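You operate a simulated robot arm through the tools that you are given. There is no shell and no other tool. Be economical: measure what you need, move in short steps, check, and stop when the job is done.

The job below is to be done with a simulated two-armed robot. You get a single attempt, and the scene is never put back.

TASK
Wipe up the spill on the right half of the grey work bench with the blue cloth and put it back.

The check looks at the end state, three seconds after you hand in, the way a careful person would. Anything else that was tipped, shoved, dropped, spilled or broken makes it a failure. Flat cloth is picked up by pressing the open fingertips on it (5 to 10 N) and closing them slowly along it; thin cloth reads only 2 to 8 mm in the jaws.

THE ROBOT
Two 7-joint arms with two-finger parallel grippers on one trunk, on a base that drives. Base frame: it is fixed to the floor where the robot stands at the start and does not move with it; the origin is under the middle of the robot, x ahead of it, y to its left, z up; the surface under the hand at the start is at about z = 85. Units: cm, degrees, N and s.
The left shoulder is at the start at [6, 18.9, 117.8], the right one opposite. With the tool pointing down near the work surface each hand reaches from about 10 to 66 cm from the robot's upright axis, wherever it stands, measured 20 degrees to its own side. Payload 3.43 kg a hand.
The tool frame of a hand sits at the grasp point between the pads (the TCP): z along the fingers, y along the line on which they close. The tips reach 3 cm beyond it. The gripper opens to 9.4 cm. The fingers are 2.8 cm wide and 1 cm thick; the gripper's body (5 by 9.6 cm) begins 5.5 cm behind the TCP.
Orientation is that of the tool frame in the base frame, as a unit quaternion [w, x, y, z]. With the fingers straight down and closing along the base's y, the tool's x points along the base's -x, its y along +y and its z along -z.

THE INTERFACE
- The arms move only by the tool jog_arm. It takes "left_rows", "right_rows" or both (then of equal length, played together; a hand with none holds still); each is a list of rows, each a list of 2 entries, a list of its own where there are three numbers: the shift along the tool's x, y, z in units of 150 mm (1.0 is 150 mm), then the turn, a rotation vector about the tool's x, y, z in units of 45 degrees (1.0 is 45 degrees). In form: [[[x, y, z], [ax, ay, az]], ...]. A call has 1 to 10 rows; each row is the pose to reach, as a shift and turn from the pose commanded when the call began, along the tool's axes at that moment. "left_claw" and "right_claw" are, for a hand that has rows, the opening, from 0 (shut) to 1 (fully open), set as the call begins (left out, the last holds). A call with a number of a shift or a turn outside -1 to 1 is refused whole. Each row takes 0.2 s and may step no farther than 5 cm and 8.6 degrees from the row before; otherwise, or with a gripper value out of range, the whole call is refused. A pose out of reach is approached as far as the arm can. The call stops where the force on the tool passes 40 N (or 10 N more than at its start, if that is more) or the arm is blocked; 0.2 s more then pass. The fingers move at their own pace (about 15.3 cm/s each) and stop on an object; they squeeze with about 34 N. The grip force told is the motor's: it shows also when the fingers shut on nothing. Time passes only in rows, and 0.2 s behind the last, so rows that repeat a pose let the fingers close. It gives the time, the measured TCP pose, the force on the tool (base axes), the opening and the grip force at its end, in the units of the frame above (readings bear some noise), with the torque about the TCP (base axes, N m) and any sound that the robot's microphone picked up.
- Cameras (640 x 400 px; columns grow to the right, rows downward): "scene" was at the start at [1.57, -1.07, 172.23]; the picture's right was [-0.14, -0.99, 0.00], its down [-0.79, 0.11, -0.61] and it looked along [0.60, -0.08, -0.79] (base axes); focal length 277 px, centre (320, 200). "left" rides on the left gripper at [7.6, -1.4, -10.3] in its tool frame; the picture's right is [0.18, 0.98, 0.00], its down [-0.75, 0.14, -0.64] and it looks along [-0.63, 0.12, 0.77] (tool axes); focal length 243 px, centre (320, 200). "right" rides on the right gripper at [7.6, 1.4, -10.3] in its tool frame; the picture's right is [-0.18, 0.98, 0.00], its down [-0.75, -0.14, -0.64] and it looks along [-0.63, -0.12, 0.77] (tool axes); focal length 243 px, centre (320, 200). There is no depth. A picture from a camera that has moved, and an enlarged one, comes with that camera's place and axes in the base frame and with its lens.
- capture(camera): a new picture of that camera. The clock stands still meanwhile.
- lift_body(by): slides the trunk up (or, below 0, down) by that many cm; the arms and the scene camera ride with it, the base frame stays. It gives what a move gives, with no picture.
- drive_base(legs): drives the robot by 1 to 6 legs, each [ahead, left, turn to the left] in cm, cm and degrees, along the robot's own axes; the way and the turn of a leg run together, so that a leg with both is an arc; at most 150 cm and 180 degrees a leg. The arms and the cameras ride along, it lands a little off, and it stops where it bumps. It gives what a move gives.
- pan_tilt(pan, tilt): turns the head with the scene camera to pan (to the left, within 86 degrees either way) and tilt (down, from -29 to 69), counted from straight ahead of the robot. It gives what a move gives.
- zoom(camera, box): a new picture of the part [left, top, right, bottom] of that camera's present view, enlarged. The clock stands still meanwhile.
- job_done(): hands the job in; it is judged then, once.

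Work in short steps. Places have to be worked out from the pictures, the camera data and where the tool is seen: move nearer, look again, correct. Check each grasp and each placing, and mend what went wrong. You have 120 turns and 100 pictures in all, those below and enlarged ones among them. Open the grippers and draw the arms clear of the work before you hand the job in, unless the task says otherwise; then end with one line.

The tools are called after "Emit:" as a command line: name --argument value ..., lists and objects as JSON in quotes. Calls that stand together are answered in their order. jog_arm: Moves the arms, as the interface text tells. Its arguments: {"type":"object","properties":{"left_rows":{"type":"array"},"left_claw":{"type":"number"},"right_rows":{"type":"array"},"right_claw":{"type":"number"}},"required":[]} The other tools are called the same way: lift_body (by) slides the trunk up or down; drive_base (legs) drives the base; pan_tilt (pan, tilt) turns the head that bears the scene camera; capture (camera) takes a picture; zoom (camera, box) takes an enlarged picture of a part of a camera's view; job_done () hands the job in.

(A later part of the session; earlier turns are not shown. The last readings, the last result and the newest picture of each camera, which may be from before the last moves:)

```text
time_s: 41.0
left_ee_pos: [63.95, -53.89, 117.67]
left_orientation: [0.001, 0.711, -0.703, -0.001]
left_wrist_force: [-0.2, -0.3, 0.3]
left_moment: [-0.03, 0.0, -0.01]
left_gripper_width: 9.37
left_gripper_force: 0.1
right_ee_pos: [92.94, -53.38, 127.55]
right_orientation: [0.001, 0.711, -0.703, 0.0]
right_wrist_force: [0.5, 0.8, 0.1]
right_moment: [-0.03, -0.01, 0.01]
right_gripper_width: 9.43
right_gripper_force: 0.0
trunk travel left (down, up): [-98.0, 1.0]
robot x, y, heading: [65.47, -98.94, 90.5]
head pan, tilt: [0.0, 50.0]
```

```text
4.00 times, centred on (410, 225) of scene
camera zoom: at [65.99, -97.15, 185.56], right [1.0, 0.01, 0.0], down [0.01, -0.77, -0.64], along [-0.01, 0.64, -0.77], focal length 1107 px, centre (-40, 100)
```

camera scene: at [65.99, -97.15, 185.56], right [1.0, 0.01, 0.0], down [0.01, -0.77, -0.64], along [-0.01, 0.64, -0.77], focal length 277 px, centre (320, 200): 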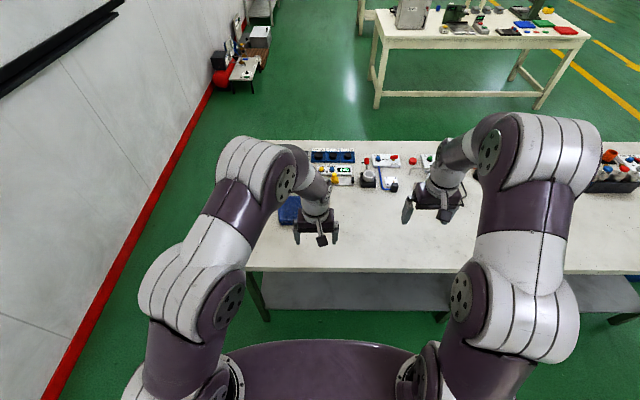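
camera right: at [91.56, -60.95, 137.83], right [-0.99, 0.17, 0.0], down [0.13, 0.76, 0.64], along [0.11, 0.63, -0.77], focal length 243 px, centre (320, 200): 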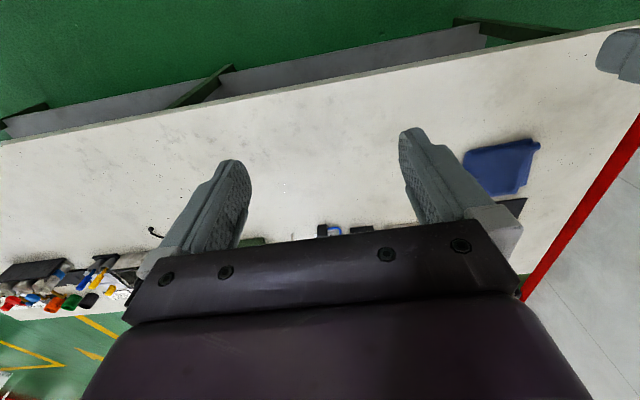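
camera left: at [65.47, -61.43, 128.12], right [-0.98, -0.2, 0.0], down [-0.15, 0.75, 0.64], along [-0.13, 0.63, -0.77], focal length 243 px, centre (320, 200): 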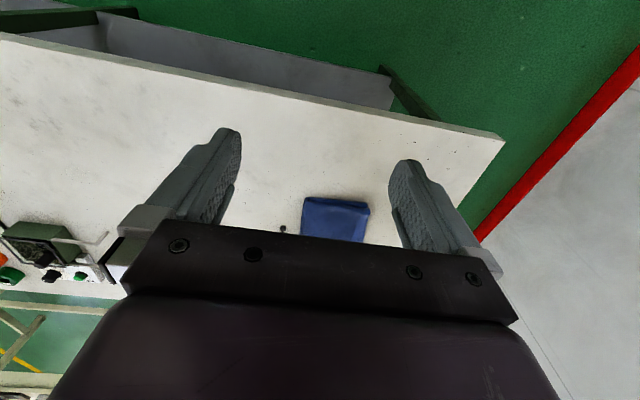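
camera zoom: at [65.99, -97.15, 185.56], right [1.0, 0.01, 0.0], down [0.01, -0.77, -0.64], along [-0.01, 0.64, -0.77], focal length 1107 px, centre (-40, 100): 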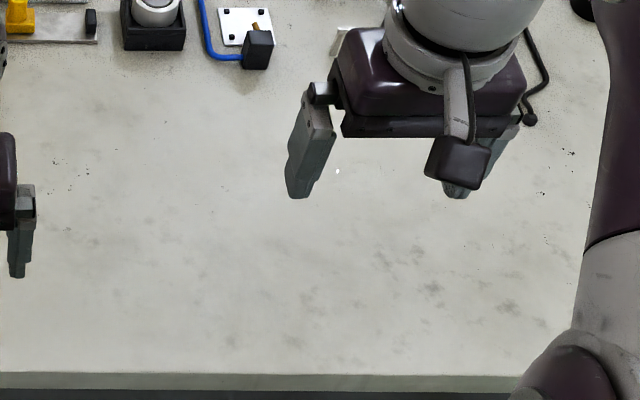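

That's a specular glint: the spill is a clear, glossy puddle. Triangulating from two cameras puts the glint at about (107, -23.5). I'll drive in for a closer look.

Emit:
drive_base --legs '[[0, -22, 0], [22, 0, 0]]'

Emit:
capture --camera "right"

Emit:
capture --camera "left"

Emit:
capture --camera "scene"

```text
time_s: 43.9
left_ee_pos: [85.35, -32.21, 117.93]
left_orientation: [0.0, 0.714, -0.7, -0.001]
left_wrist_force: [1.1, -0.7, -1.0]
left_moment: [0.0, -0.01, 0.01]
left_gripper_width: 9.41
left_gripper_force: 0.1
right_ee_pos: [114.41, -31.52, 127.68]
right_orientation: [-0.001, 0.714, -0.7, -0.001]
right_wrist_force: [0.1, -0.6, 0.4]
right_moment: [0.01, -0.02, -0.01]
right_gripper_width: 9.4
right_gripper_force: 0.0
trunk travel left (down, up): [-98.0, 1.0]
robot x, y, heading: [86.87, -77.42, 90.8]
head pan, tilt: [0.0, 50.0]
```

```text
56 pictures are left
camera right: at [112.93, -39.22, 137.99], right [-0.99, 0.17, 0.0], down [0.13, 0.75, 0.64], along [0.11, 0.64, -0.77], focal length 243 px, centre (320, 200)
```

right: 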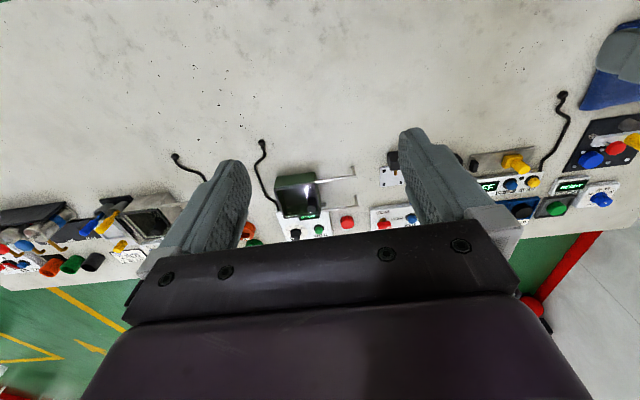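

```text
55 pictures are left
camera left: at [86.86, -39.85, 128.24], right [-0.98, -0.2, 0.0], down [-0.16, 0.75, 0.64], along [-0.13, 0.63, -0.77], focal length 243 px, centre (320, 200)
```

left: 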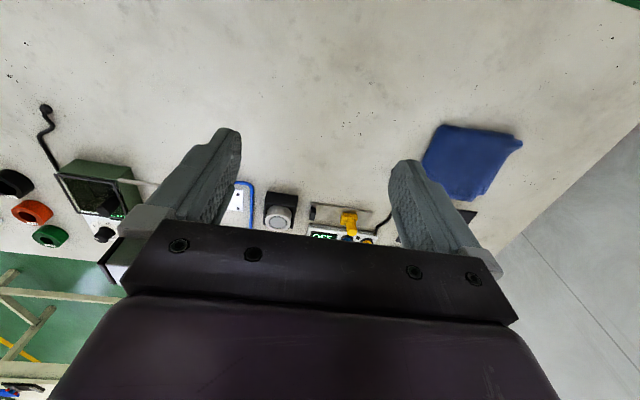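

```text
54 pictures are left
camera scene: at [87.53, -75.72, 185.57], right [1.0, 0.02, 0.0], down [0.01, -0.76, -0.64], along [-0.01, 0.64, -0.76], focal length 277 px, centre (320, 200)
```

scene: 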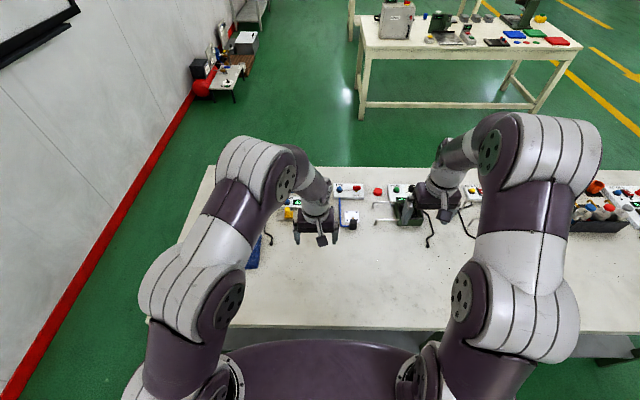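

The puddle should sit near (362, 89) in the right picture and near (400, 235) in the scene. I'll enlarge both.

Emit:
zoom --camera "right" --box '[272, 33, 452, 145]'

Emit:
zoom --camera "scene" --box '[310, 200, 470, 300]'

```text
3.56 times, centred on (362, 89) of right
camera zoom: at [112.93, -39.22, 137.99], right [-0.99, 0.17, 0.0], down [0.13, 0.75, 0.64], along [0.11, 0.64, -0.77], focal length 863 px, centre (171, 595)
```

zoom: 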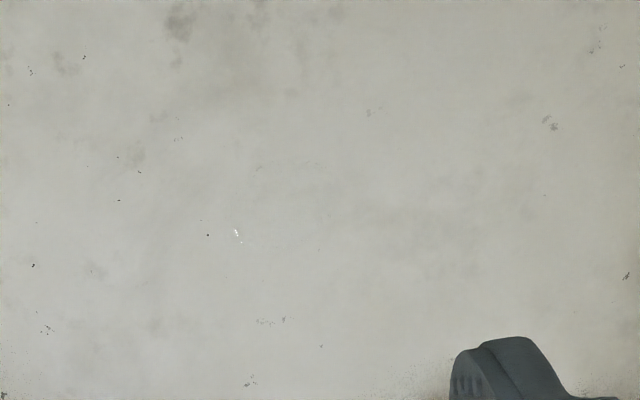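

```text
4.00 times, centred on (390, 250) of scene
camera zoom: at [87.53, -75.72, 185.57], right [1.0, 0.02, 0.0], down [0.01, -0.76, -0.64], along [-0.01, 0.64, -0.76], focal length 1107 px, centre (40, 0)
```

zoom: 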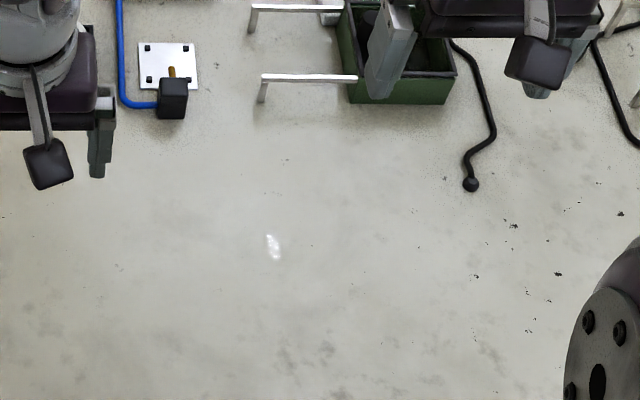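

The glints put the puddle near (107–112, -22.5), and a faint outline is visible. I'll lower the right hand for a closer look.

Emit:
jog_arm --right_rows '[[[0.1, 0, 0.3], [0, 0, 0]], [[0.2, 0, 0.6], [0, 0, 0]], [[0.3, 0, 0.9], [0, 0, 0]], [[0.3, 0, 1], [0, 0, 0]]]'

Emit:
capture --camera "right"

Emit:
zoom --camera "right" --box '[232, 0, 472, 150]'

```text
time_s: 44.9
left_ee_pos: [85.59, -32.03, 117.75]
left_orientation: [-0.001, 0.714, -0.7, -0.001]
left_wrist_force: [-0.6, 0.4, -0.3]
left_moment: [-0.01, -0.03, 0.0]
left_gripper_width: 9.4
left_gripper_force: 0.1
right_ee_pos: [114.42, -35.34, 112.49]
right_orientation: [-0.001, 0.714, -0.7, 0.0]
right_wrist_force: [-0.6, -0.1, -0.2]
right_moment: [0.01, -0.01, 0.03]
right_gripper_width: 9.39
right_gripper_force: 0.0
trunk travel left (down, up): [-98.0, 1.0]
robot x, y, heading: [87.57, -76.42, 90.8]
head pan, tilt: [0.0, 50.0]
```

```text
51 pictures are left
camera right: at [113.01, -42.95, 122.8], right [-0.99, 0.17, 0.0], down [0.13, 0.76, 0.64], along [0.11, 0.63, -0.77], focal length 243 px, centre (320, 200)
```

right: 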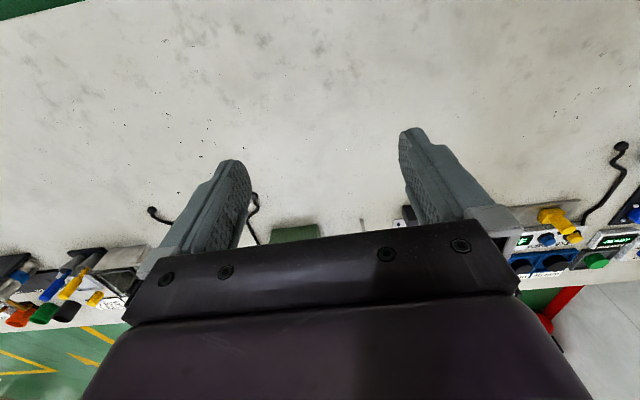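

```text
2.67 times, centred on (352, 75) of right
camera zoom: at [113.01, -42.95, 122.8], right [-0.99, 0.17, 0.0], down [0.13, 0.76, 0.64], along [0.11, 0.63, -0.77], focal length 647 px, centre (235, 533)
```

zoom: 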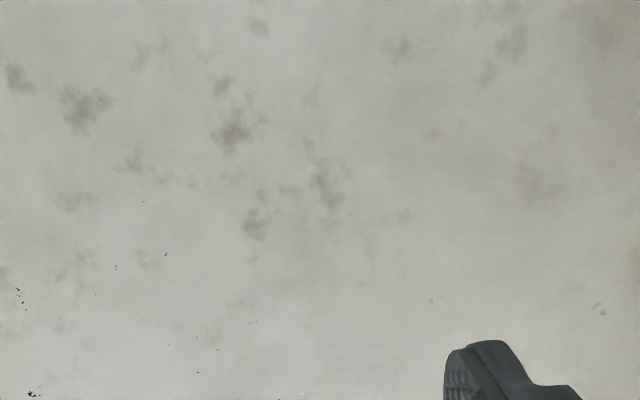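

The puddle should now be around (358, 147). I'll enlarge there.

Emit:
zoom --camera "right" --box '[250, 95, 430, 207]'

```text
3.56 times, centred on (340, 151) of right
camera zoom: at [113.01, -42.95, 122.8], right [-0.99, 0.17, 0.0], down [0.13, 0.76, 0.64], along [0.11, 0.63, -0.77], focal length 863 px, centre (249, 374)
```

zoom: 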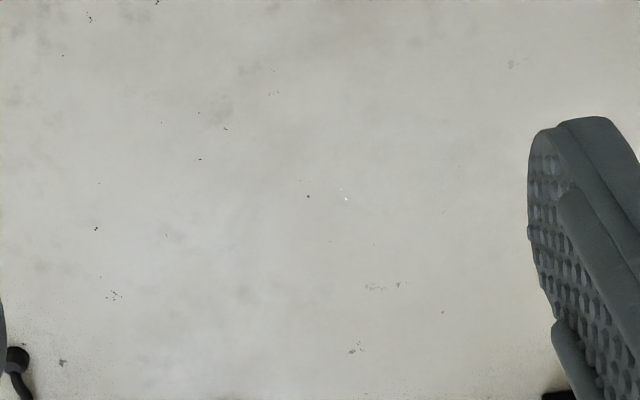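

The glint stays near (112, -22), but the outline is unclear. I'll bring the camera right above the puddle, with TCP at about y = -22 and z = 102, clear of the fixtures.

Emit:
jog_arm --right_rows '[[[-0.25, 0, 0.2], [0, 0, 0]], [[-0.5, 0, 0.4], [0, 0, 0]], [[-0.75, 0, 0.6], [0, 0, 0]], [[-0.86, 0, 0.7], [0, 0, 0]]]'

Emit:
capture --camera "right"

Emit:
zoom --camera "right" --box '[200, 20, 480, 195]'

```text
time_s: 45.9
left_ee_pos: [85.62, -31.95, 117.7]
left_orientation: [0.0, 0.714, -0.7, 0.0]
left_wrist_force: [0.2, 0.0, 0.2]
left_moment: [-0.01, 0.0, -0.03]
left_gripper_width: 9.4
left_gripper_force: 0.0
right_ee_pos: [114.33, -22.44, 101.87]
right_orientation: [0.001, 0.714, -0.701, 0.001]
right_wrist_force: [-0.1, 0.6, -0.7]
right_moment: [0.03, -0.03, 0.0]
right_gripper_width: 9.39
right_gripper_force: 0.1
trunk travel left (down, up): [-98.0, 1.0]
robot x, y, heading: [87.57, -77.06, 90.9]
head pan, tilt: [0.0, 50.0]
```

```text
48 pictures are left
camera right: at [112.88, -30.07, 112.19], right [-0.99, 0.17, 0.0], down [0.13, 0.76, 0.64], along [0.11, 0.63, -0.77], focal length 243 px, centre (320, 200)
```

right: 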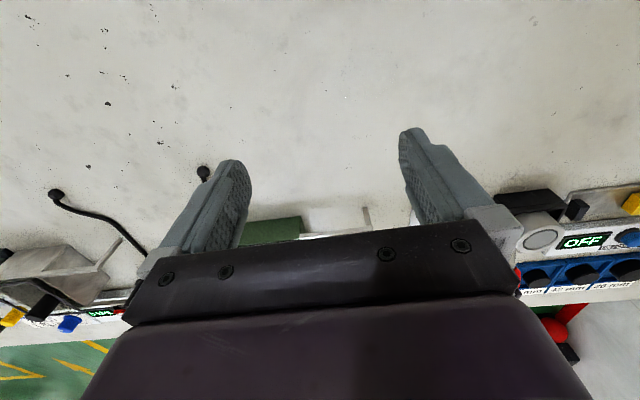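

```text
2.29 times, centred on (340, 108) of right
camera zoom: at [112.88, -30.07, 112.19], right [-0.99, 0.17, 0.0], down [0.13, 0.76, 0.64], along [0.11, 0.63, -0.77], focal length 555 px, centre (274, 411)
```

zoom: 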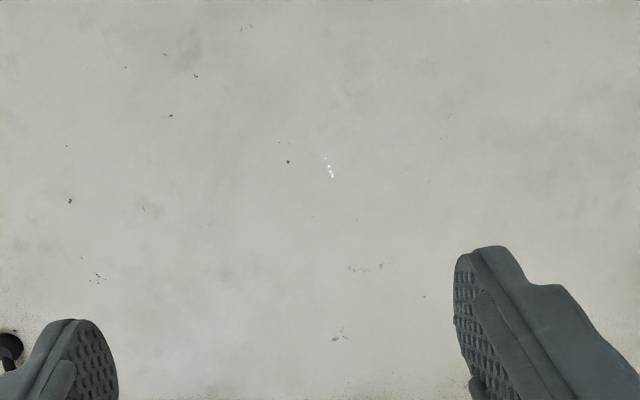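

Glints sit again at (111.7, -22), with a faint change of tone around them. I'll enlarge further for the outline.

Emit:
zoom --camera "right" --box '[300, 55, 412, 125]'

Emit:
zoom --camera "scene" --box '[340, 220, 436, 280]'

```text
5.71 times, centred on (356, 90) of right
camera zoom: at [112.88, -30.07, 112.19], right [-0.99, 0.17, 0.0], down [0.13, 0.76, 0.64], along [0.11, 0.63, -0.77], focal length 1386 px, centre (114, 829)
```

zoom: 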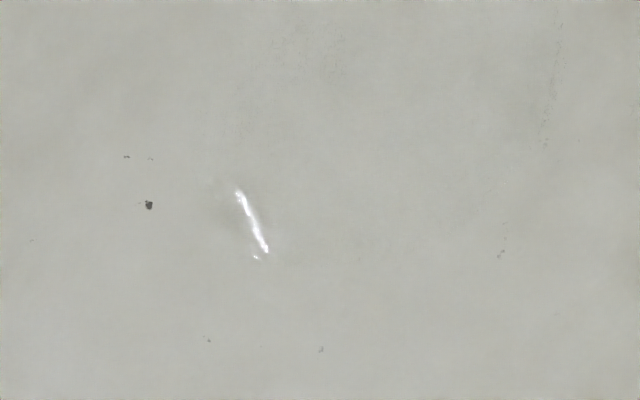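

```text
6.67 times, centred on (388, 250) of scene
camera zoom: at [87.62, -75.11, 185.57], right [1.0, 0.02, 0.0], down [0.01, -0.77, -0.64], along [-0.01, 0.64, -0.77], focal length 1845 px, centre (-133, -133)
```

zoom: 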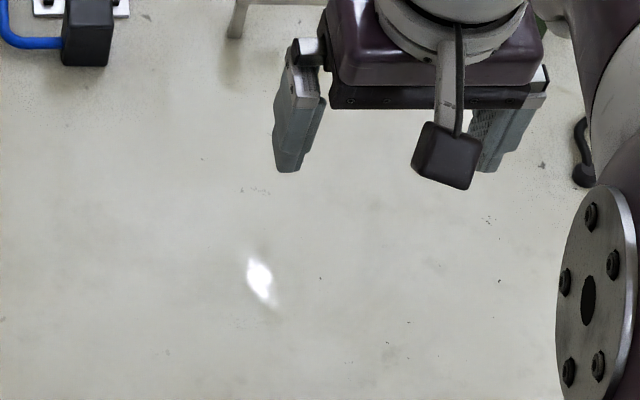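

The faint rim of the puddle spans about x = 106–112.5, y = -25 to -21. I'll draw the right hand up and back, then drive 22 cm left so the left hand can reach the cloth.

Emit:
jog_arm --right_rows '[[[0, 0, -0.3], [0, 0, 0]], [[0.1, 0, -0.6], [0, 0, 0]], [[0.3, 0, -0.8], [0, 0, 0]], [[0.6, 0, -0.95], [0, 0, 0]], [[0.9, 0, -1], [0, 0, 0]]]'

Emit:
drive_base --legs '[[0, 22, 0]]'

Emit:
capture --camera "left"

```text
refused: row 4 steps farther than a row can; nothing moved
```

```text
time_s: 47.6
left_ee_pos: [63.42, -32.48, 117.82]
left_orientation: [0.001, 0.715, -0.699, -0.001]
left_wrist_force: [-0.6, 0.2, 0.0]
left_moment: [0.03, 0.01, 0.0]
left_gripper_width: 9.38
left_gripper_force: 0.1
right_ee_pos: [92.17, -22.84, 101.79]
right_orientation: [0.001, 0.715, -0.699, -0.001]
right_wrist_force: [0.5, -0.6, 0.0]
right_moment: [0.03, -0.02, 0.01]
right_gripper_width: 9.44
right_gripper_force: 0.1
trunk travel left (down, up): [-98.0, 1.0]
robot x, y, heading: [65.18, -77.25, 91.1]
head pan, tilt: [0.0, 50.0]
```

```text
44 pictures are left
camera left: at [64.86, -39.98, 128.12], right [-0.98, -0.21, 0.0], down [-0.16, 0.75, 0.64], along [-0.13, 0.63, -0.77], focal length 243 px, centre (320, 200)
```

left: 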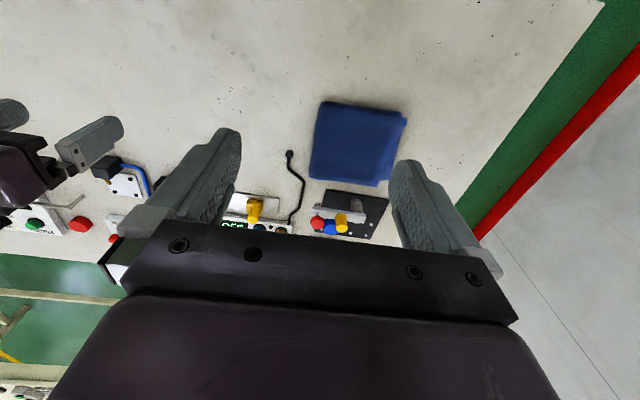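

The drive was clean (no contact forces). The cloth spans about x = 44–62, y = -27 to -11, centred near (53.5, -19.3). I'll bring the left hand over its centre with a moderate opening, and draw the right hand up and back.

Emit:
jog_arm --left_rows '[[[-0.2, 0.15, 0.15], [0, 0, 0]], [[-0.4, 0.3, 0.3], [0, 0, 0]], [[-0.6, 0.45, 0.45], [0, 0, 0]], [[-0.75, 0.55, 0.65], [0, 0, 0]], [[-0.89, 0.65, 0.85], [0, 0, 0]]]' --right_rows '[[[0, 0, -0.25], [0, 0, 0]], [[0.1, 0, -0.5], [0, 0, 0]], [[0.3, 0, -0.7], [0, 0, 0]], [[0.5, 0, -0.85], [0, 0, 0]], [[0.7, 0, -0.95], [0, 0, 0]]]' --left_claw 0.6

Emit:
capture --camera "left"

```text
time_s: 48.8
left_ee_pos: [53.07, -19.21, 105.01]
left_orientation: [0.0, 0.715, -0.699, 0.001]
left_wrist_force: [-0.3, 0.3, -0.6]
left_moment: [0.0, -0.02, -0.01]
left_gripper_width: 5.63
left_gripper_force: 0.1
right_ee_pos: [91.99, -33.47, 116.44]
right_orientation: [0.0, 0.715, -0.699, 0.0]
right_wrist_force: [0.0, 0.3, 0.9]
right_moment: [0.0, 0.01, -0.01]
right_gripper_width: 9.43
right_gripper_force: 0.1
trunk travel left (down, up): [-98.0, 1.0]
robot x, y, heading: [65.1, -77.42, 91.0]
head pan, tilt: [0.0, 50.0]
```

```text
43 pictures are left
camera left: at [54.42, -26.71, 115.35], right [-0.98, -0.21, 0.0], down [-0.16, 0.75, 0.64], along [-0.13, 0.63, -0.77], focal length 243 px, centre (320, 200)
```

left: 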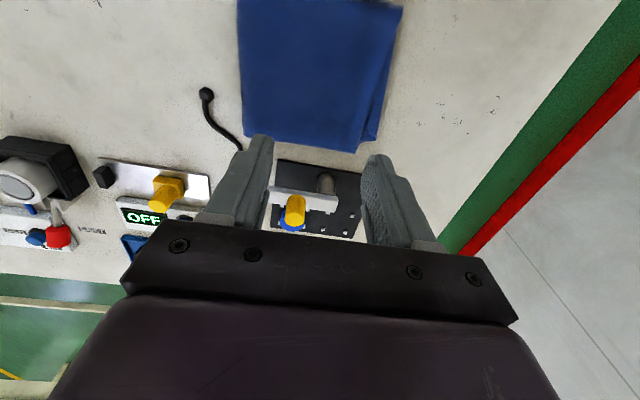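

The left hand is centred over the cloth. I'll lower it until the tips are a couple of cm above the cloth, then press gently.

Emit:
jog_arm --left_rows '[[[0, 0, 0.3], [0, 0, 0]], [[0, 0, 0.6], [0, 0, 0]], [[0, 0, 0.85], [0, 0, 0]], [[0, 0, 0.93], [0, 0, 0]]]'

Emit:
jog_arm --left_rows '[[[0, 0, 0.033], [0, 0, 0]], [[0, 0, 0.066], [0, 0, 0]]]'

```text
time_s: 49.8
left_ee_pos: [53.03, -19.86, 92.62]
left_orientation: [0.0, 0.714, -0.7, -0.002]
left_wrist_force: [0.1, 0.3, 0.4]
left_moment: [-0.03, 0.0, 0.0]
left_gripper_width: 5.64
left_gripper_force: 0.0
left hand out of reach, approached as far as the arm can: row 3, 4
right_ee_pos: [92.17, -33.43, 116.33]
right_orientation: [-0.001, 0.715, -0.699, -0.001]
right_wrist_force: [0.0, -0.4, 0.4]
right_moment: [-0.05, 0.0, -0.01]
right_gripper_width: 9.38
right_gripper_force: 0.1
trunk travel left (down, up): [-98.0, 1.0]
robot x, y, heading: [65.32, -77.55, 91.5]
head pan, tilt: [0.0, 50.0]
```

```text
time_s: 50.4
left_ee_pos: [52.97, -20.12, 91.55]
left_orientation: [0.0, 0.715, -0.699, 0.0]
left_wrist_force: [-0.5, 0.0, -0.7]
left_moment: [-0.02, -0.03, 0.05]
left_gripper_width: 5.67
left_gripper_force: 0.0
left hand out of reach, approached as far as the arm can: row 2
right_ee_pos: [92.12, -33.43, 116.34]
right_orientation: [0.001, 0.715, -0.699, 0.0]
right_wrist_force: [-0.3, -0.2, 0.1]
right_moment: [0.01, 0.01, -0.01]
right_gripper_width: 9.4
right_gripper_force: 0.1
trunk travel left (down, up): [-98.0, 1.0]
robot x, y, heading: [65.21, -77.25, 91.4]
head pan, tilt: [0.0, 50.0]
```

The raised trunk limits the downward reach. I'll lift both hands, lower the trunk back by 12 cm, and then resume.

Emit:
jog_arm --left_rows '[[[0, 0, -0.3], [0, 0, 0]], [[0, 0, -0.6], [0, 0, 0]], [[0, 0, -0.9], [0, 0, 0]]]' --right_rows '[[[0, 0, -0.3], [0, 0, 0]], [[0, 0, -0.5], [0, 0, 0]], [[0, 0, -0.6], [0, 0, 0]]]'

Emit:
lift_body --by -12

```text
time_s: 51.2
left_ee_pos: [52.81, -20.43, 105.12]
left_orientation: [0.001, 0.714, -0.7, 0.0]
left_wrist_force: [-0.9, -0.2, -0.3]
left_moment: [-0.01, 0.03, 0.0]
left_gripper_width: 5.63
left_gripper_force: 0.0
right_ee_pos: [92.41, -33.48, 125.19]
right_orientation: [0.0, 0.715, -0.699, 0.0]
right_wrist_force: [0.7, -0.8, -0.5]
right_moment: [0.03, -0.01, 0.0]
right_gripper_width: 9.4
right_gripper_force: 0.1
trunk travel left (down, up): [-98.0, 1.0]
robot x, y, heading: [65.23, -77.6, 91.0]
head pan, tilt: [0.0, 50.0]
```

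```text
time_s: 52.7
left_ee_pos: [52.98, -20.38, 93.14]
left_orientation: [0.0, 0.715, -0.699, 0.0]
left_wrist_force: [-0.3, 0.8, 0.0]
left_moment: [-0.02, 0.01, -0.01]
left_gripper_width: 5.6
left_gripper_force: 0.2
right_ee_pos: [92.38, -33.32, 113.16]
right_orientation: [0.0, 0.715, -0.699, 0.0]
right_wrist_force: [0.1, 0.9, 0.2]
right_moment: [0.0, 0.01, 0.0]
right_gripper_width: 9.41
right_gripper_force: 0.0
trunk travel left (down, up): [-86.0, 13.0]
robot x, y, heading: [65.65, -77.34, 91.4]
head pan, tilt: [0.0, 50.0]
```

Left TCP is at (53, -20.4, 93.1), so the tips are at about z = 90. I'll look once, then press down in small steps until the force reads 5–10 N.

Emit:
zoom --camera "left" --box '[160, 0, 480, 200]'

Emit:
jog_arm --left_rows '[[[-0.03, 0, 0.07], [0, 0, 0]], [[-0.06, 0, 0.14], [0, 0, 0]]]'

Emit:
jog_arm --left_rows '[[[0, 0, 0.03], [0, 0, 0]], [[0, 0, 0.06], [0, 0, 0]]]'

```text
2.00 times, centred on (320, 100) of left
camera zoom: at [54.3, -27.89, 103.53], right [-0.98, -0.21, 0.0], down [-0.16, 0.75, 0.64], along [-0.13, 0.63, -0.77], focal length 485 px, centre (320, 400)
```

zoom: 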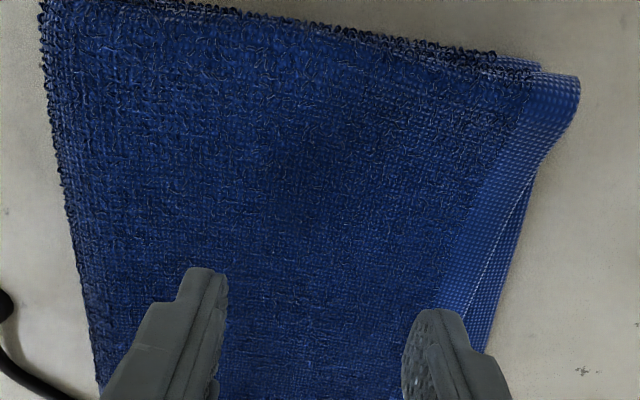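

```text
time_s: 53.3
left_ee_pos: [52.68, -19.27, 90.95]
left_orientation: [0.001, 0.716, -0.699, -0.001]
left_wrist_force: [-0.5, -0.2, -0.7]
left_moment: [0.02, 0.03, 0.03]
left_gripper_width: 5.65
left_gripper_force: 0.0
right_ee_pos: [92.34, -33.4, 113.26]
right_orientation: [0.0, 0.715, -0.699, 0.001]
right_wrist_force: [0.4, 0.8, 0.2]
right_moment: [0.0, 0.0, 0.02]
right_gripper_width: 9.39
right_gripper_force: 0.0
trunk travel left (down, up): [-86.0, 13.0]
robot x, y, heading: [65.37, -77.07, 91.4]
head pan, tilt: [0.0, 50.0]
```

```text
time_s: 53.9
left_ee_pos: [52.81, -19.51, 90.07]
left_orientation: [0.001, 0.715, -0.7, 0.001]
left_wrist_force: [0.3, 0.5, -0.6]
left_moment: [0.01, 0.03, -0.01]
left_gripper_width: 5.64
left_gripper_force: 0.0
right_ee_pos: [92.25, -33.53, 113.15]
right_orientation: [0.0, 0.715, -0.699, 0.0]
right_wrist_force: [1.1, -1.8, 0.4]
right_moment: [0.02, 0.01, -0.04]
right_gripper_width: 9.42
right_gripper_force: 0.2
trunk travel left (down, up): [-86.0, 13.0]
robot x, y, heading: [65.45, -77.21, 91.5]
head pan, tilt: [0.0, 50.0]
```

No contact yet, with the tips at about z = 87. I'll keep pressing in small steps.

Emit:
jog_arm --left_rows '[[[0, 0, 0.02], [0, 0, 0]], [[0, 0, 0.04], [0, 0, 0]]]'

Emit:
jog_arm --left_rows '[[[0, 0, 0.015], [0, 0, 0]], [[0, 0, 0.03], [0, 0, 0]]]'

```text
time_s: 54.5
left_ee_pos: [52.78, -19.46, 89.61]
left_orientation: [0.0, 0.715, -0.699, 0.0]
left_wrist_force: [-0.4, -0.5, 3.8]
left_moment: [-0.01, 0.03, -0.02]
left_gripper_width: 5.6
left_gripper_force: 0.0
right_ee_pos: [92.35, -33.53, 113.21]
right_orientation: [0.0, 0.715, -0.7, 0.0]
right_wrist_force: [-0.5, -0.1, -0.6]
right_moment: [0.02, -0.04, 0.02]
right_gripper_width: 9.41
right_gripper_force: 0.0
trunk travel left (down, up): [-86.0, 13.0]
robot x, y, heading: [65.5, -77.58, 91.3]
head pan, tilt: [0.0, 50.0]
```

```text
time_s: 55.1
left_ee_pos: [52.82, -19.51, 89.3]
left_orientation: [0.0, 0.715, -0.699, 0.0]
left_wrist_force: [-1.7, 0.6, 9.5]
left_moment: [-0.01, 0.1, 0.01]
left_gripper_width: 5.53
left_gripper_force: 0.0
right_ee_pos: [92.21, -33.6, 113.22]
right_orientation: [-0.001, 0.715, -0.699, 0.0]
right_wrist_force: [-0.3, 0.5, 0.1]
right_moment: [0.0, 0.01, 0.01]
right_gripper_width: 9.39
right_gripper_force: 0.1
trunk travel left (down, up): [-86.0, 13.0]
robot x, y, heading: [65.52, -77.25, 91.5]
head pan, tilt: [0.0, 50.0]
```

I have 9.5 N on the cloth. Now I'll close slowly in stages.

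Emit:
jog_arm --left_rows '[[[0, 0, 0], [0, 0, 0]]]' --left_claw 0.45

Emit:
jog_arm --left_rows '[[[0, 0, 0], [0, 0, 0]]]' --left_claw 0.3

Emit:
jog_arm --left_rows '[[[0, 0, 0], [0, 0, 0]]]' --left_claw 0.15

Emit:
jog_arm --left_rows '[[[0, 0, 0], [0, 0, 0]], [[0, 0, 0], [0, 0, 0]]]' --left_claw 0

Emit:
capture --camera "left"

```text
time_s: 55.5
left_ee_pos: [52.86, -19.5, 89.17]
left_orientation: [0.0, 0.715, -0.699, -0.001]
left_wrist_force: [1.4, 0.8, 9.8]
left_moment: [0.03, 0.02, -0.03]
left_gripper_width: 4.18
left_gripper_force: 0.1
right_ee_pos: [92.33, -33.59, 113.19]
right_orientation: [-0.001, 0.716, -0.699, 0.0]
right_wrist_force: [0.2, 0.0, 0.8]
right_moment: [0.0, -0.01, 0.0]
right_gripper_width: 9.39
right_gripper_force: 0.0
trunk travel left (down, up): [-86.0, 13.0]
robot x, y, heading: [65.33, -77.05, 91.4]
head pan, tilt: [0.0, 50.0]
```

```text
time_s: 55.9
left_ee_pos: [52.76, -19.49, 89.2]
left_orientation: [-0.001, 0.715, -0.7, -0.001]
left_wrist_force: [0.1, 0.3, 10.8]
left_moment: [-0.01, 0.04, -0.02]
left_gripper_width: 2.85
left_gripper_force: 0.6
right_ee_pos: [92.25, -33.56, 113.16]
right_orientation: [0.0, 0.715, -0.699, -0.001]
right_wrist_force: [0.5, 1.0, -0.5]
right_moment: [0.01, -0.02, -0.01]
right_gripper_width: 9.39
right_gripper_force: 0.1
trunk travel left (down, up): [-86.0, 13.0]
robot x, y, heading: [65.16, -77.15, 91.4]
head pan, tilt: [0.0, 50.0]
```

```text
time_s: 56.3
left_ee_pos: [52.92, -19.31, 89.24]
left_orientation: [-0.001, 0.715, -0.699, -0.001]
left_wrist_force: [-0.2, 0.2, 12.0]
left_moment: [-0.01, 0.0, -0.01]
left_gripper_width: 1.97
left_gripper_force: 4.0
right_ee_pos: [92.27, -33.59, 113.25]
right_orientation: [0.0, 0.715, -0.699, 0.0]
right_wrist_force: [-0.5, 0.6, -0.1]
right_moment: [0.03, -0.01, 0.0]
right_gripper_width: 9.39
right_gripper_force: 0.2
trunk travel left (down, up): [-86.0, 13.0]
robot x, y, heading: [65.16, -77.34, 91.3]
head pan, tilt: [0.0, 50.0]
```

```text
time_s: 56.9
left_ee_pos: [52.81, -19.46, 89.17]
left_orientation: [-0.001, 0.715, -0.699, 0.0]
left_wrist_force: [0.4, 0.6, 10.9]
left_moment: [0.0, 0.07, 0.04]
left_gripper_width: 1.45
left_gripper_force: 34.2
right_ee_pos: [92.39, -33.63, 113.26]
right_orientation: [0.0, 0.715, -0.699, 0.0]
right_wrist_force: [-0.3, 0.5, 0.5]
right_moment: [-0.02, 0.01, -0.01]
right_gripper_width: 9.4
right_gripper_force: 0.0
trunk travel left (down, up): [-86.0, 13.0]
robot x, y, heading: [65.19, -77.54, 91.0]
head pan, tilt: [0.0, 50.0]
```

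```text
41 pictures are left
camera left: at [54.28, -27.04, 99.56], right [-0.98, -0.21, 0.0], down [-0.16, 0.75, 0.64], along [-0.13, 0.63, -0.77], focal length 243 px, centre (320, 200)
```

left: 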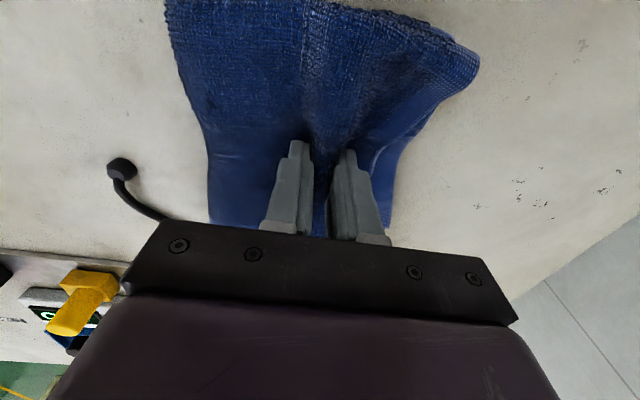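

It's gripped: 1.45 cm of gathered cloth at 34 N. I'll lift it straight up and look.

Emit:
jog_arm --left_rows '[[[0, 0, -0.15], [0, 0, 0]], [[0, 0, -0.35], [0, 0, 0]], [[0, 0, -0.6], [0, 0, 0]], [[0, 0, -0.85], [0, 0, 0]], [[0, 0, -1], [0, 0, 0]]]'

Emit:
capture --camera "left"

Emit:
capture --camera "scene"

```text
time_s: 58.1
left_ee_pos: [53.01, -19.53, 104.39]
left_orientation: [0.001, 0.716, -0.699, 0.0]
left_wrist_force: [0.0, -0.2, -0.5]
left_moment: [0.04, 0.07, 0.0]
left_gripper_width: 1.44
left_gripper_force: 34.1
right_ee_pos: [92.39, -33.43, 113.14]
right_orientation: [0.0, 0.715, -0.699, 0.001]
right_wrist_force: [-0.1, 0.3, -0.1]
right_moment: [0.01, 0.0, -0.02]
right_gripper_width: 9.38
right_gripper_force: 0.0
trunk travel left (down, up): [-86.0, 13.0]
robot x, y, heading: [65.18, -77.52, 91.1]
head pan, tilt: [0.0, 50.0]
```

```text
40 pictures are left
camera left: at [54.49, -27.08, 114.63], right [-0.98, -0.21, 0.0], down [-0.16, 0.75, 0.64], along [-0.13, 0.63, -0.77], focal length 243 px, centre (320, 200)
```

left: 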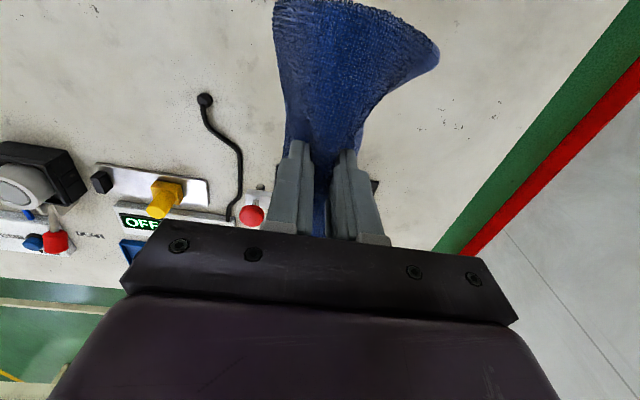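

```text
39 pictures are left
camera scene: at [65.44, -75.74, 173.56], right [1.0, 0.02, 0.0], down [0.02, -0.77, -0.64], along [-0.01, 0.64, -0.77], focal length 277 px, centre (320, 200)
```

scene: 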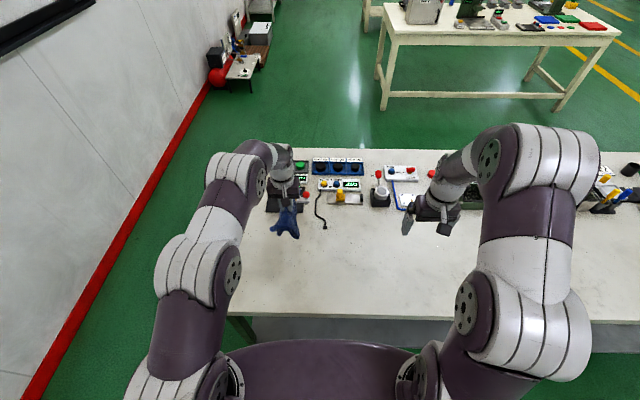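

The cloth hangs from the fingers. I'll draw it back towards me and up a little, then drive about 56 cm right to the puddle.

Emit:
jog_arm --left_rows '[[[0.2, 0, -0.1], [0, 0, 0]], [[0.4, 0, -0.25], [0, 0, 0]], [[0.6, 0, -0.4], [0, 0, 0]], [[0.8, 0, -0.5], [0, 0, 0]]]'

Emit:
drive_base --legs '[[0, -58, 0]]'

Emit:
capture --camera "scene"

Emit:
capture --camera "left"

```text
time_s: 59.1
left_ee_pos: [52.96, -31.52, 111.63]
left_orientation: [-0.001, 0.715, -0.699, 0.0]
left_wrist_force: [-0.6, -1.2, -0.7]
left_moment: [0.01, 0.08, 0.06]
left_gripper_width: 1.45
left_gripper_force: 34.1
right_ee_pos: [92.26, -33.62, 113.26]
right_orientation: [0.0, 0.715, -0.699, 0.0]
right_wrist_force: [-1.4, -0.1, 0.7]
right_moment: [0.02, 0.0, 0.01]
right_gripper_width: 9.41
right_gripper_force: 0.0
trunk travel left (down, up): [-86.0, 13.0]
robot x, y, heading: [65.24, -77.23, 91.3]
head pan, tilt: [0.0, 50.0]
```

```text
time_s: 62.4
left_ee_pos: [110.15, -29.85, 111.57]
left_orientation: [0.0, 0.716, -0.698, 0.0]
left_wrist_force: [0.6, 0.6, -0.2]
left_moment: [0.02, 0.05, 0.03]
left_gripper_width: 1.4
left_gripper_force: 34.0
right_ee_pos: [149.52, -31.87, 113.19]
right_orientation: [0.0, 0.717, -0.697, 0.0]
right_wrist_force: [-0.5, 0.3, 0.1]
right_moment: [0.03, 0.02, -0.01]
right_gripper_width: 9.41
right_gripper_force: 0.2
trunk travel left (down, up): [-86.0, 13.0]
robot x, y, heading: [122.81, -75.65, 91.7]
head pan, tilt: [0.0, 50.0]
```

```text
38 pictures are left
camera scene: at [122.75, -74.24, 173.56], right [1.0, 0.03, 0.0], down [0.02, -0.77, -0.64], along [-0.02, 0.64, -0.77], focal length 277 px, centre (320, 200)
```

scene: 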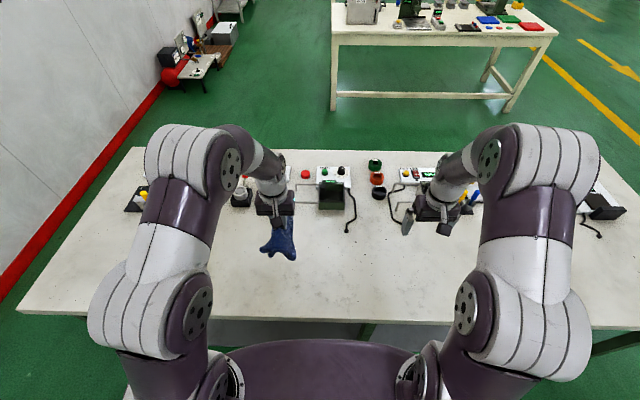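

```text
37 pictures are left
camera left: at [111.59, -37.49, 121.9], right [-0.98, -0.21, 0.0], down [-0.16, 0.75, 0.64], along [-0.13, 0.63, -0.77], focal length 243 px, centre (320, 200)
```

left: 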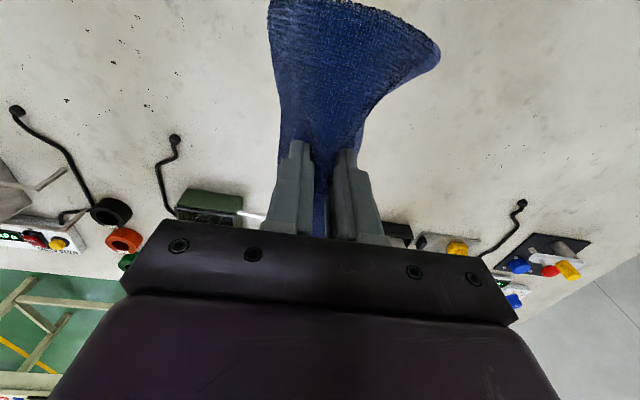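

The cloth hangs securely. The puddle at about (109, -23) lies ahead of it. I'll lower the cloth onto the bench just short of the puddle.

Emit:
jog_arm --left_rows '[[[0, 0, 0.3], [0, 0, 0]], [[0, 0, 0.6], [0, 0, 0]], [[0, 0, 0.9], [0, 0, 0]], [[0, 0, 1], [0, 0, 0]]]'

Emit:
jog_arm --left_rows '[[[0, 0, 0.15], [0, 0, 0]], [[0, 0, 0.3], [0, 0, 0]], [[0, 0, 0.4], [0, 0, 0]]]'

```text
time_s: 63.4
left_ee_pos: [110.19, -29.98, 96.42]
left_orientation: [0.0, 0.717, -0.697, 0.0]
left_wrist_force: [-0.8, 1.1, 0.3]
left_moment: [0.01, 0.04, 0.0]
left_gripper_width: 1.44
left_gripper_force: 34.2
right_ee_pos: [149.55, -31.86, 113.12]
right_orientation: [0.0, 0.716, -0.698, 0.0]
right_wrist_force: [0.3, -0.2, 0.3]
right_moment: [0.0, -0.02, 0.01]
right_gripper_width: 9.38
right_gripper_force: 0.0
trunk travel left (down, up): [-86.0, 13.0]
robot x, y, heading: [122.73, -76.2, 91.3]
head pan, tilt: [0.0, 50.0]
```

```text
time_s: 64.2
left_ee_pos: [110.25, -29.99, 90.63]
left_orientation: [-0.001, 0.716, -0.698, -0.001]
left_wrist_force: [-0.8, 0.6, 3.8]
left_moment: [0.0, 0.06, -0.03]
left_gripper_width: 1.43
left_gripper_force: 34.4
right_ee_pos: [149.55, -32.02, 113.37]
right_orientation: [0.0, 0.717, -0.698, 0.0]
right_wrist_force: [0.7, -0.3, 0.1]
right_moment: [0.01, -0.01, -0.02]
right_gripper_width: 9.38
right_gripper_force: 0.0
trunk travel left (down, up): [-86.0, 13.0]
robot x, y, heading: [122.6, -75.8, 91.7]
head pan, tilt: [0.0, 50.0]
```

Light contact, 3.8 N. I'll press slightly more and make a first stroke forward across the puddle.

Emit:
jog_arm --left_rows '[[[0, 0, 0.03], [0, 0, 0]], [[-0.2, 0, 0.04], [0, 0, 0]], [[-0.4, 0, 0.04], [0, 0, 0]], [[-0.6, 0, 0.04], [0, 0, 0]], [[-0.8, 0, 0.04], [0, 0, 0]]]'

Emit:
capture --camera "left"

```text
time_s: 65.4
left_ee_pos: [109.76, -17.79, 90.18]
left_orientation: [0.0, 0.717, -0.697, 0.0]
left_wrist_force: [-0.2, -2.3, 5.5]
left_moment: [-0.1, 0.05, 0.02]
left_gripper_width: 1.44
left_gripper_force: 34.1
right_ee_pos: [149.59, -31.88, 113.18]
right_orientation: [0.0, 0.717, -0.697, 0.001]
right_wrist_force: [-1.1, -1.0, -0.3]
right_moment: [0.0, -0.01, 0.0]
right_gripper_width: 9.43
right_gripper_force: 0.0
trunk travel left (down, up): [-86.0, 13.0]
robot x, y, heading: [122.78, -76.31, 91.6]
head pan, tilt: [0.0, 50.0]
```

```text
36 pictures are left
camera left: at [111.34, -25.38, 100.55], right [-0.98, -0.21, 0.0], down [-0.16, 0.75, 0.64], along [-0.14, 0.63, -0.77], focal length 243 px, centre (320, 200)
```

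left: 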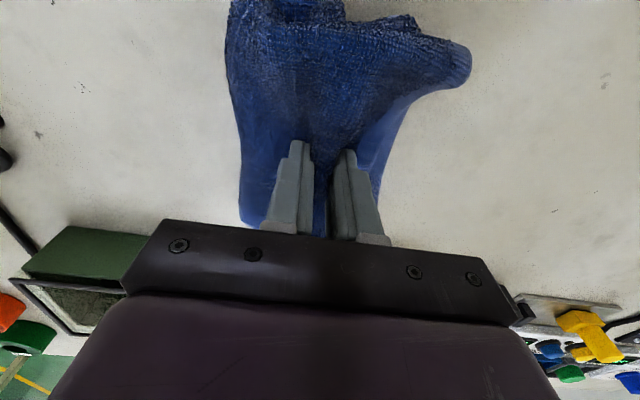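

Good contact. Now overlapping strokes back and forth at x of about 107.5, 105, 112 and 114, pressing slightly harder.

Emit:
jog_arm --left_rows '[[[0, 0.15, 0.02], [0, 0, 0]], [[0.25, 0.15, 0.02], [0, 0, 0]], [[0.5, 0.15, 0.02], [0, 0, 0]], [[0.75, 0.15, 0.02], [0, 0, 0]], [[0.75, 0.3, 0.02], [0, 0, 0]], [[0.5, 0.3, 0.02], [0, 0, 0]], [[0.25, 0.3, 0.02], [0, 0, 0]], [[0, 0.3, 0.02], [0, 0, 0]], [[0, 0.1, 0.02], [0, 0, 0]], [[0, -0.12, 0.02], [0, 0, 0]]]'

Emit:
jog_arm --left_rows '[[[0.25, 0, 0], [0, 0, 0]], [[0.5, 0, 0], [0, 0, 0]], [[0.75, 0, 0], [0, 0, 0]], [[0.75, -0.15, 0], [0, 0, 0]], [[0.5, -0.15, 0], [0, 0, 0]], [[0.25, -0.15, 0], [0, 0, 0]], [[0, -0.15, 0], [0, 0, 0]], [[0.2, 0, 0], [0, 0, 0]], [[0.4, 0.2, 0], [0, 0, 0]]]'

```text
time_s: 67.6
left_ee_pos: [111.92, -18.09, 89.74]
left_orientation: [-0.001, 0.717, -0.697, -0.002]
left_wrist_force: [-4.6, 0.6, 18.1]
left_moment: [0.02, 0.21, -0.03]
left_gripper_width: 1.44
left_gripper_force: 33.6
right_ee_pos: [149.64, -32.01, 113.26]
right_orientation: [-0.001, 0.716, -0.698, -0.001]
right_wrist_force: [0.2, -0.2, 0.0]
right_moment: [-0.02, 0.0, -0.02]
right_gripper_width: 9.39
right_gripper_force: 0.1
trunk travel left (down, up): [-86.0, 13.0]
robot x, y, heading: [122.86, -75.48, 91.6]
head pan, tilt: [0.0, 50.0]
```

```text
time_s: 69.6
left_ee_pos: [108.74, -24.3, 89.96]
left_orientation: [0.0, 0.716, -0.698, 0.0]
left_wrist_force: [1.4, 0.7, 6.4]
left_moment: [0.04, -0.07, -0.01]
left_gripper_width: 1.44
left_gripper_force: 33.8
right_ee_pos: [149.48, -31.94, 113.27]
right_orientation: [-0.001, 0.717, -0.697, 0.0]
right_wrist_force: [-0.3, -0.4, 0.3]
right_moment: [0.01, -0.01, -0.01]
right_gripper_width: 9.38
right_gripper_force: 0.1
trunk travel left (down, up): [-86.0, 13.0]
robot x, y, heading: [122.83, -75.87, 91.6]
head pan, tilt: [0.0, 50.0]
```

The wiping passes are done. I'll lift the cloth and drive back to where the glint was visible before (robot x about 87), which is on the way to the cloth's place.

Emit:
jog_arm --left_rows '[[[0, 0, -0.25], [0, 0, 0]], [[0, 0, -0.5], [0, 0, 0]], [[0.1, 0, -0.75], [0, 0, 0]], [[0.2, 0, -1], [0, 0, 0]], [[0.4, 0, -1], [0, 0, 0]]]'

Emit:
zoom --camera "scene" --box '[210, 200, 370, 300]'

Emit:
drive_base --legs '[[0, 36, 0]]'

Emit:
zoom --camera "scene" --box '[320, 200, 480, 300]'

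Emit:
capture --camera "right"

```text
time_s: 70.8
left_ee_pos: [109.08, -30.23, 104.79]
left_orientation: [0.0, 0.717, -0.698, 0.0]
left_wrist_force: [0.7, -0.3, -0.8]
left_moment: [0.03, 0.05, 0.0]
left_gripper_width: 1.41
left_gripper_force: 34.4
right_ee_pos: [149.63, -32.04, 113.26]
right_orientation: [0.0, 0.717, -0.697, 0.0]
right_wrist_force: [0.0, 0.4, -0.1]
right_moment: [0.02, -0.03, -0.01]
right_gripper_width: 9.39
right_gripper_force: 0.1
trunk travel left (down, up): [-86.0, 13.0]
robot x, y, heading: [122.55, -76.06, 91.6]
head pan, tilt: [0.0, 50.0]
```

```text
4.00 times, centred on (290, 250) of scene
camera zoom: at [122.85, -74.37, 173.56], right [1.0, 0.03, 0.0], down [0.02, -0.77, -0.64], along [-0.02, 0.64, -0.77], focal length 1107 px, centre (440, 0)
```

zoom: 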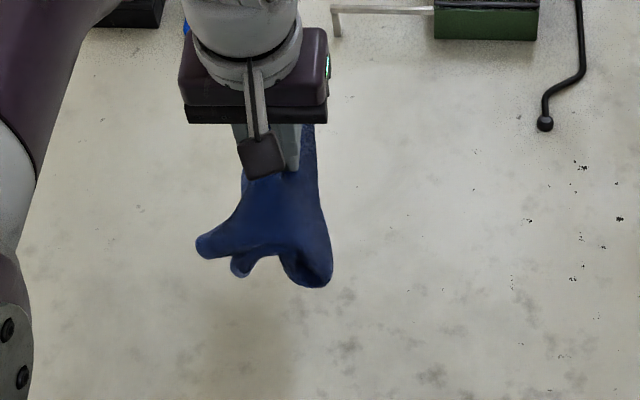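

```text
time_s: 73.1
left_ee_pos: [73.9, -30.69, 104.9]
left_orientation: [0.001, 0.711, -0.703, 0.0]
left_wrist_force: [0.1, -0.3, -0.1]
left_moment: [-0.01, 0.03, 0.07]
left_gripper_width: 1.43
left_gripper_force: 33.7
right_ee_pos: [114.47, -33.03, 113.21]
right_orientation: [-0.001, 0.711, -0.703, -0.001]
right_wrist_force: [1.3, -0.7, -0.4]
right_moment: [0.0, 0.01, -0.01]
right_gripper_width: 9.4
right_gripper_force: 0.0
trunk travel left (down, up): [-86.0, 13.0]
robot x, y, heading: [86.73, -76.63, 90.9]
head pan, tilt: [0.0, 50.0]
```

```text
4.00 times, centred on (400, 250) of scene
camera zoom: at [87.15, -74.95, 173.56], right [1.0, 0.01, 0.0], down [0.01, -0.77, -0.64], along [-0.01, 0.64, -0.77], focal length 1107 px, centre (0, 0)
```

zoom: 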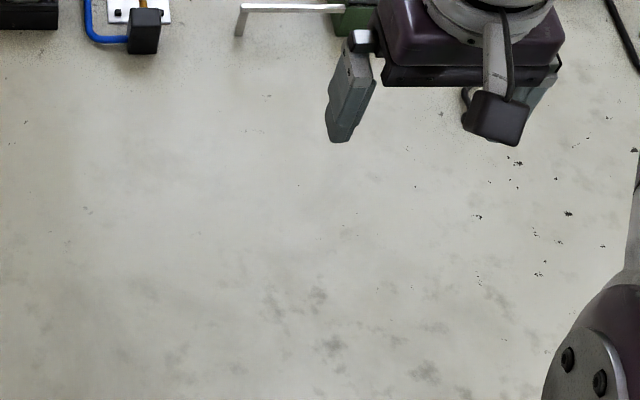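

```text
33 pictures are left
camera right: at [113.0, -40.66, 123.43], right [-0.98, 0.17, 0.0], down [0.13, 0.76, 0.64], along [0.11, 0.63, -0.77], focal length 243 px, centre (320, 200)
```

right: 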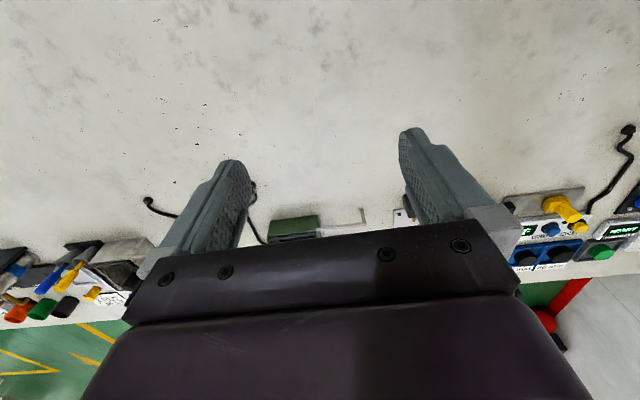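

The glint is gone from the scene view. I'll put the right camera back at the exact earlier close-up pose to verify there is no residue.

Emit:
jog_arm --right_rows '[[[-0.2, 0, 0.2], [0, 0, 0]], [[-0.4, 0, 0.4], [0, 0, 0]], [[-0.6, 0, 0.6], [0, 0, 0]], [[-0.7, 0, 0.755], [0, 0, 0]]]'

Emit:
zoom --camera "right" --box '[300, 55, 412, 125]'

Emit:
zoom --camera "right" --box '[200, 0, 520, 200]'

```text
time_s: 74.1
left_ee_pos: [73.92, -30.5, 104.73]
left_orientation: [0.001, 0.711, -0.704, 0.0]
left_wrist_force: [-0.3, 0.4, 0.3]
left_moment: [0.01, 0.04, 0.06]
left_gripper_width: 1.4
left_gripper_force: 34.5
right_ee_pos: [114.37, -22.44, 101.69]
right_orientation: [0.0, 0.71, -0.704, 0.0]
right_wrist_force: [0.1, -0.4, -0.1]
right_moment: [-0.02, 0.0, -0.03]
right_gripper_width: 9.41
right_gripper_force: 0.2
trunk travel left (down, up): [-86.0, 13.0]
robot x, y, heading: [87.19, -77.08, 90.8]
head pan, tilt: [0.0, 50.0]
```

```text
5.71 times, centred on (356, 90) of right
camera zoom: at [112.88, -30.03, 111.97], right [-0.98, 0.17, 0.0], down [0.13, 0.76, 0.64], along [0.11, 0.63, -0.77], focal length 1386 px, centre (114, 829)
```

zoom: 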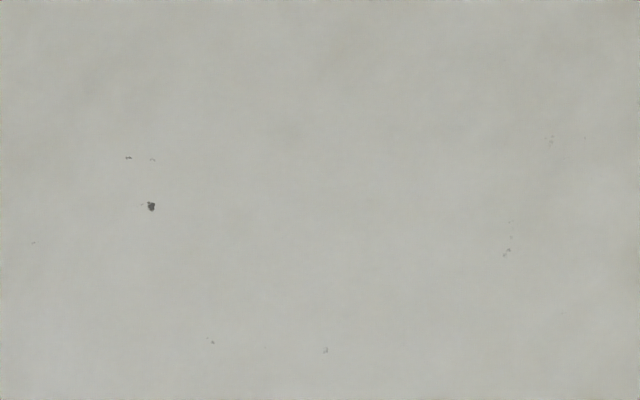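

```text
2.00 times, centred on (360, 100) of right
camera zoom: at [112.88, -30.03, 111.97], right [-0.98, 0.17, 0.0], down [0.13, 0.76, 0.64], along [0.11, 0.63, -0.77], focal length 485 px, centre (240, 400)
```

zoom: 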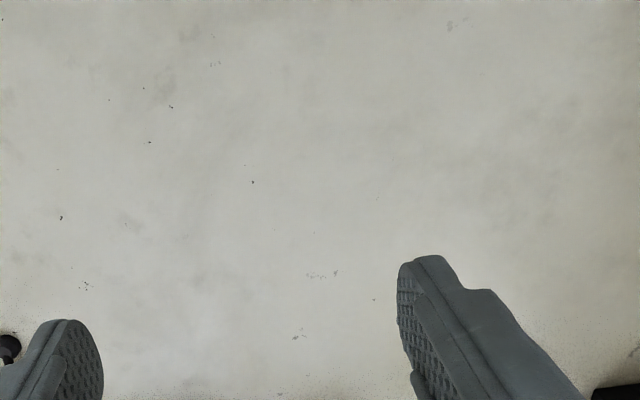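

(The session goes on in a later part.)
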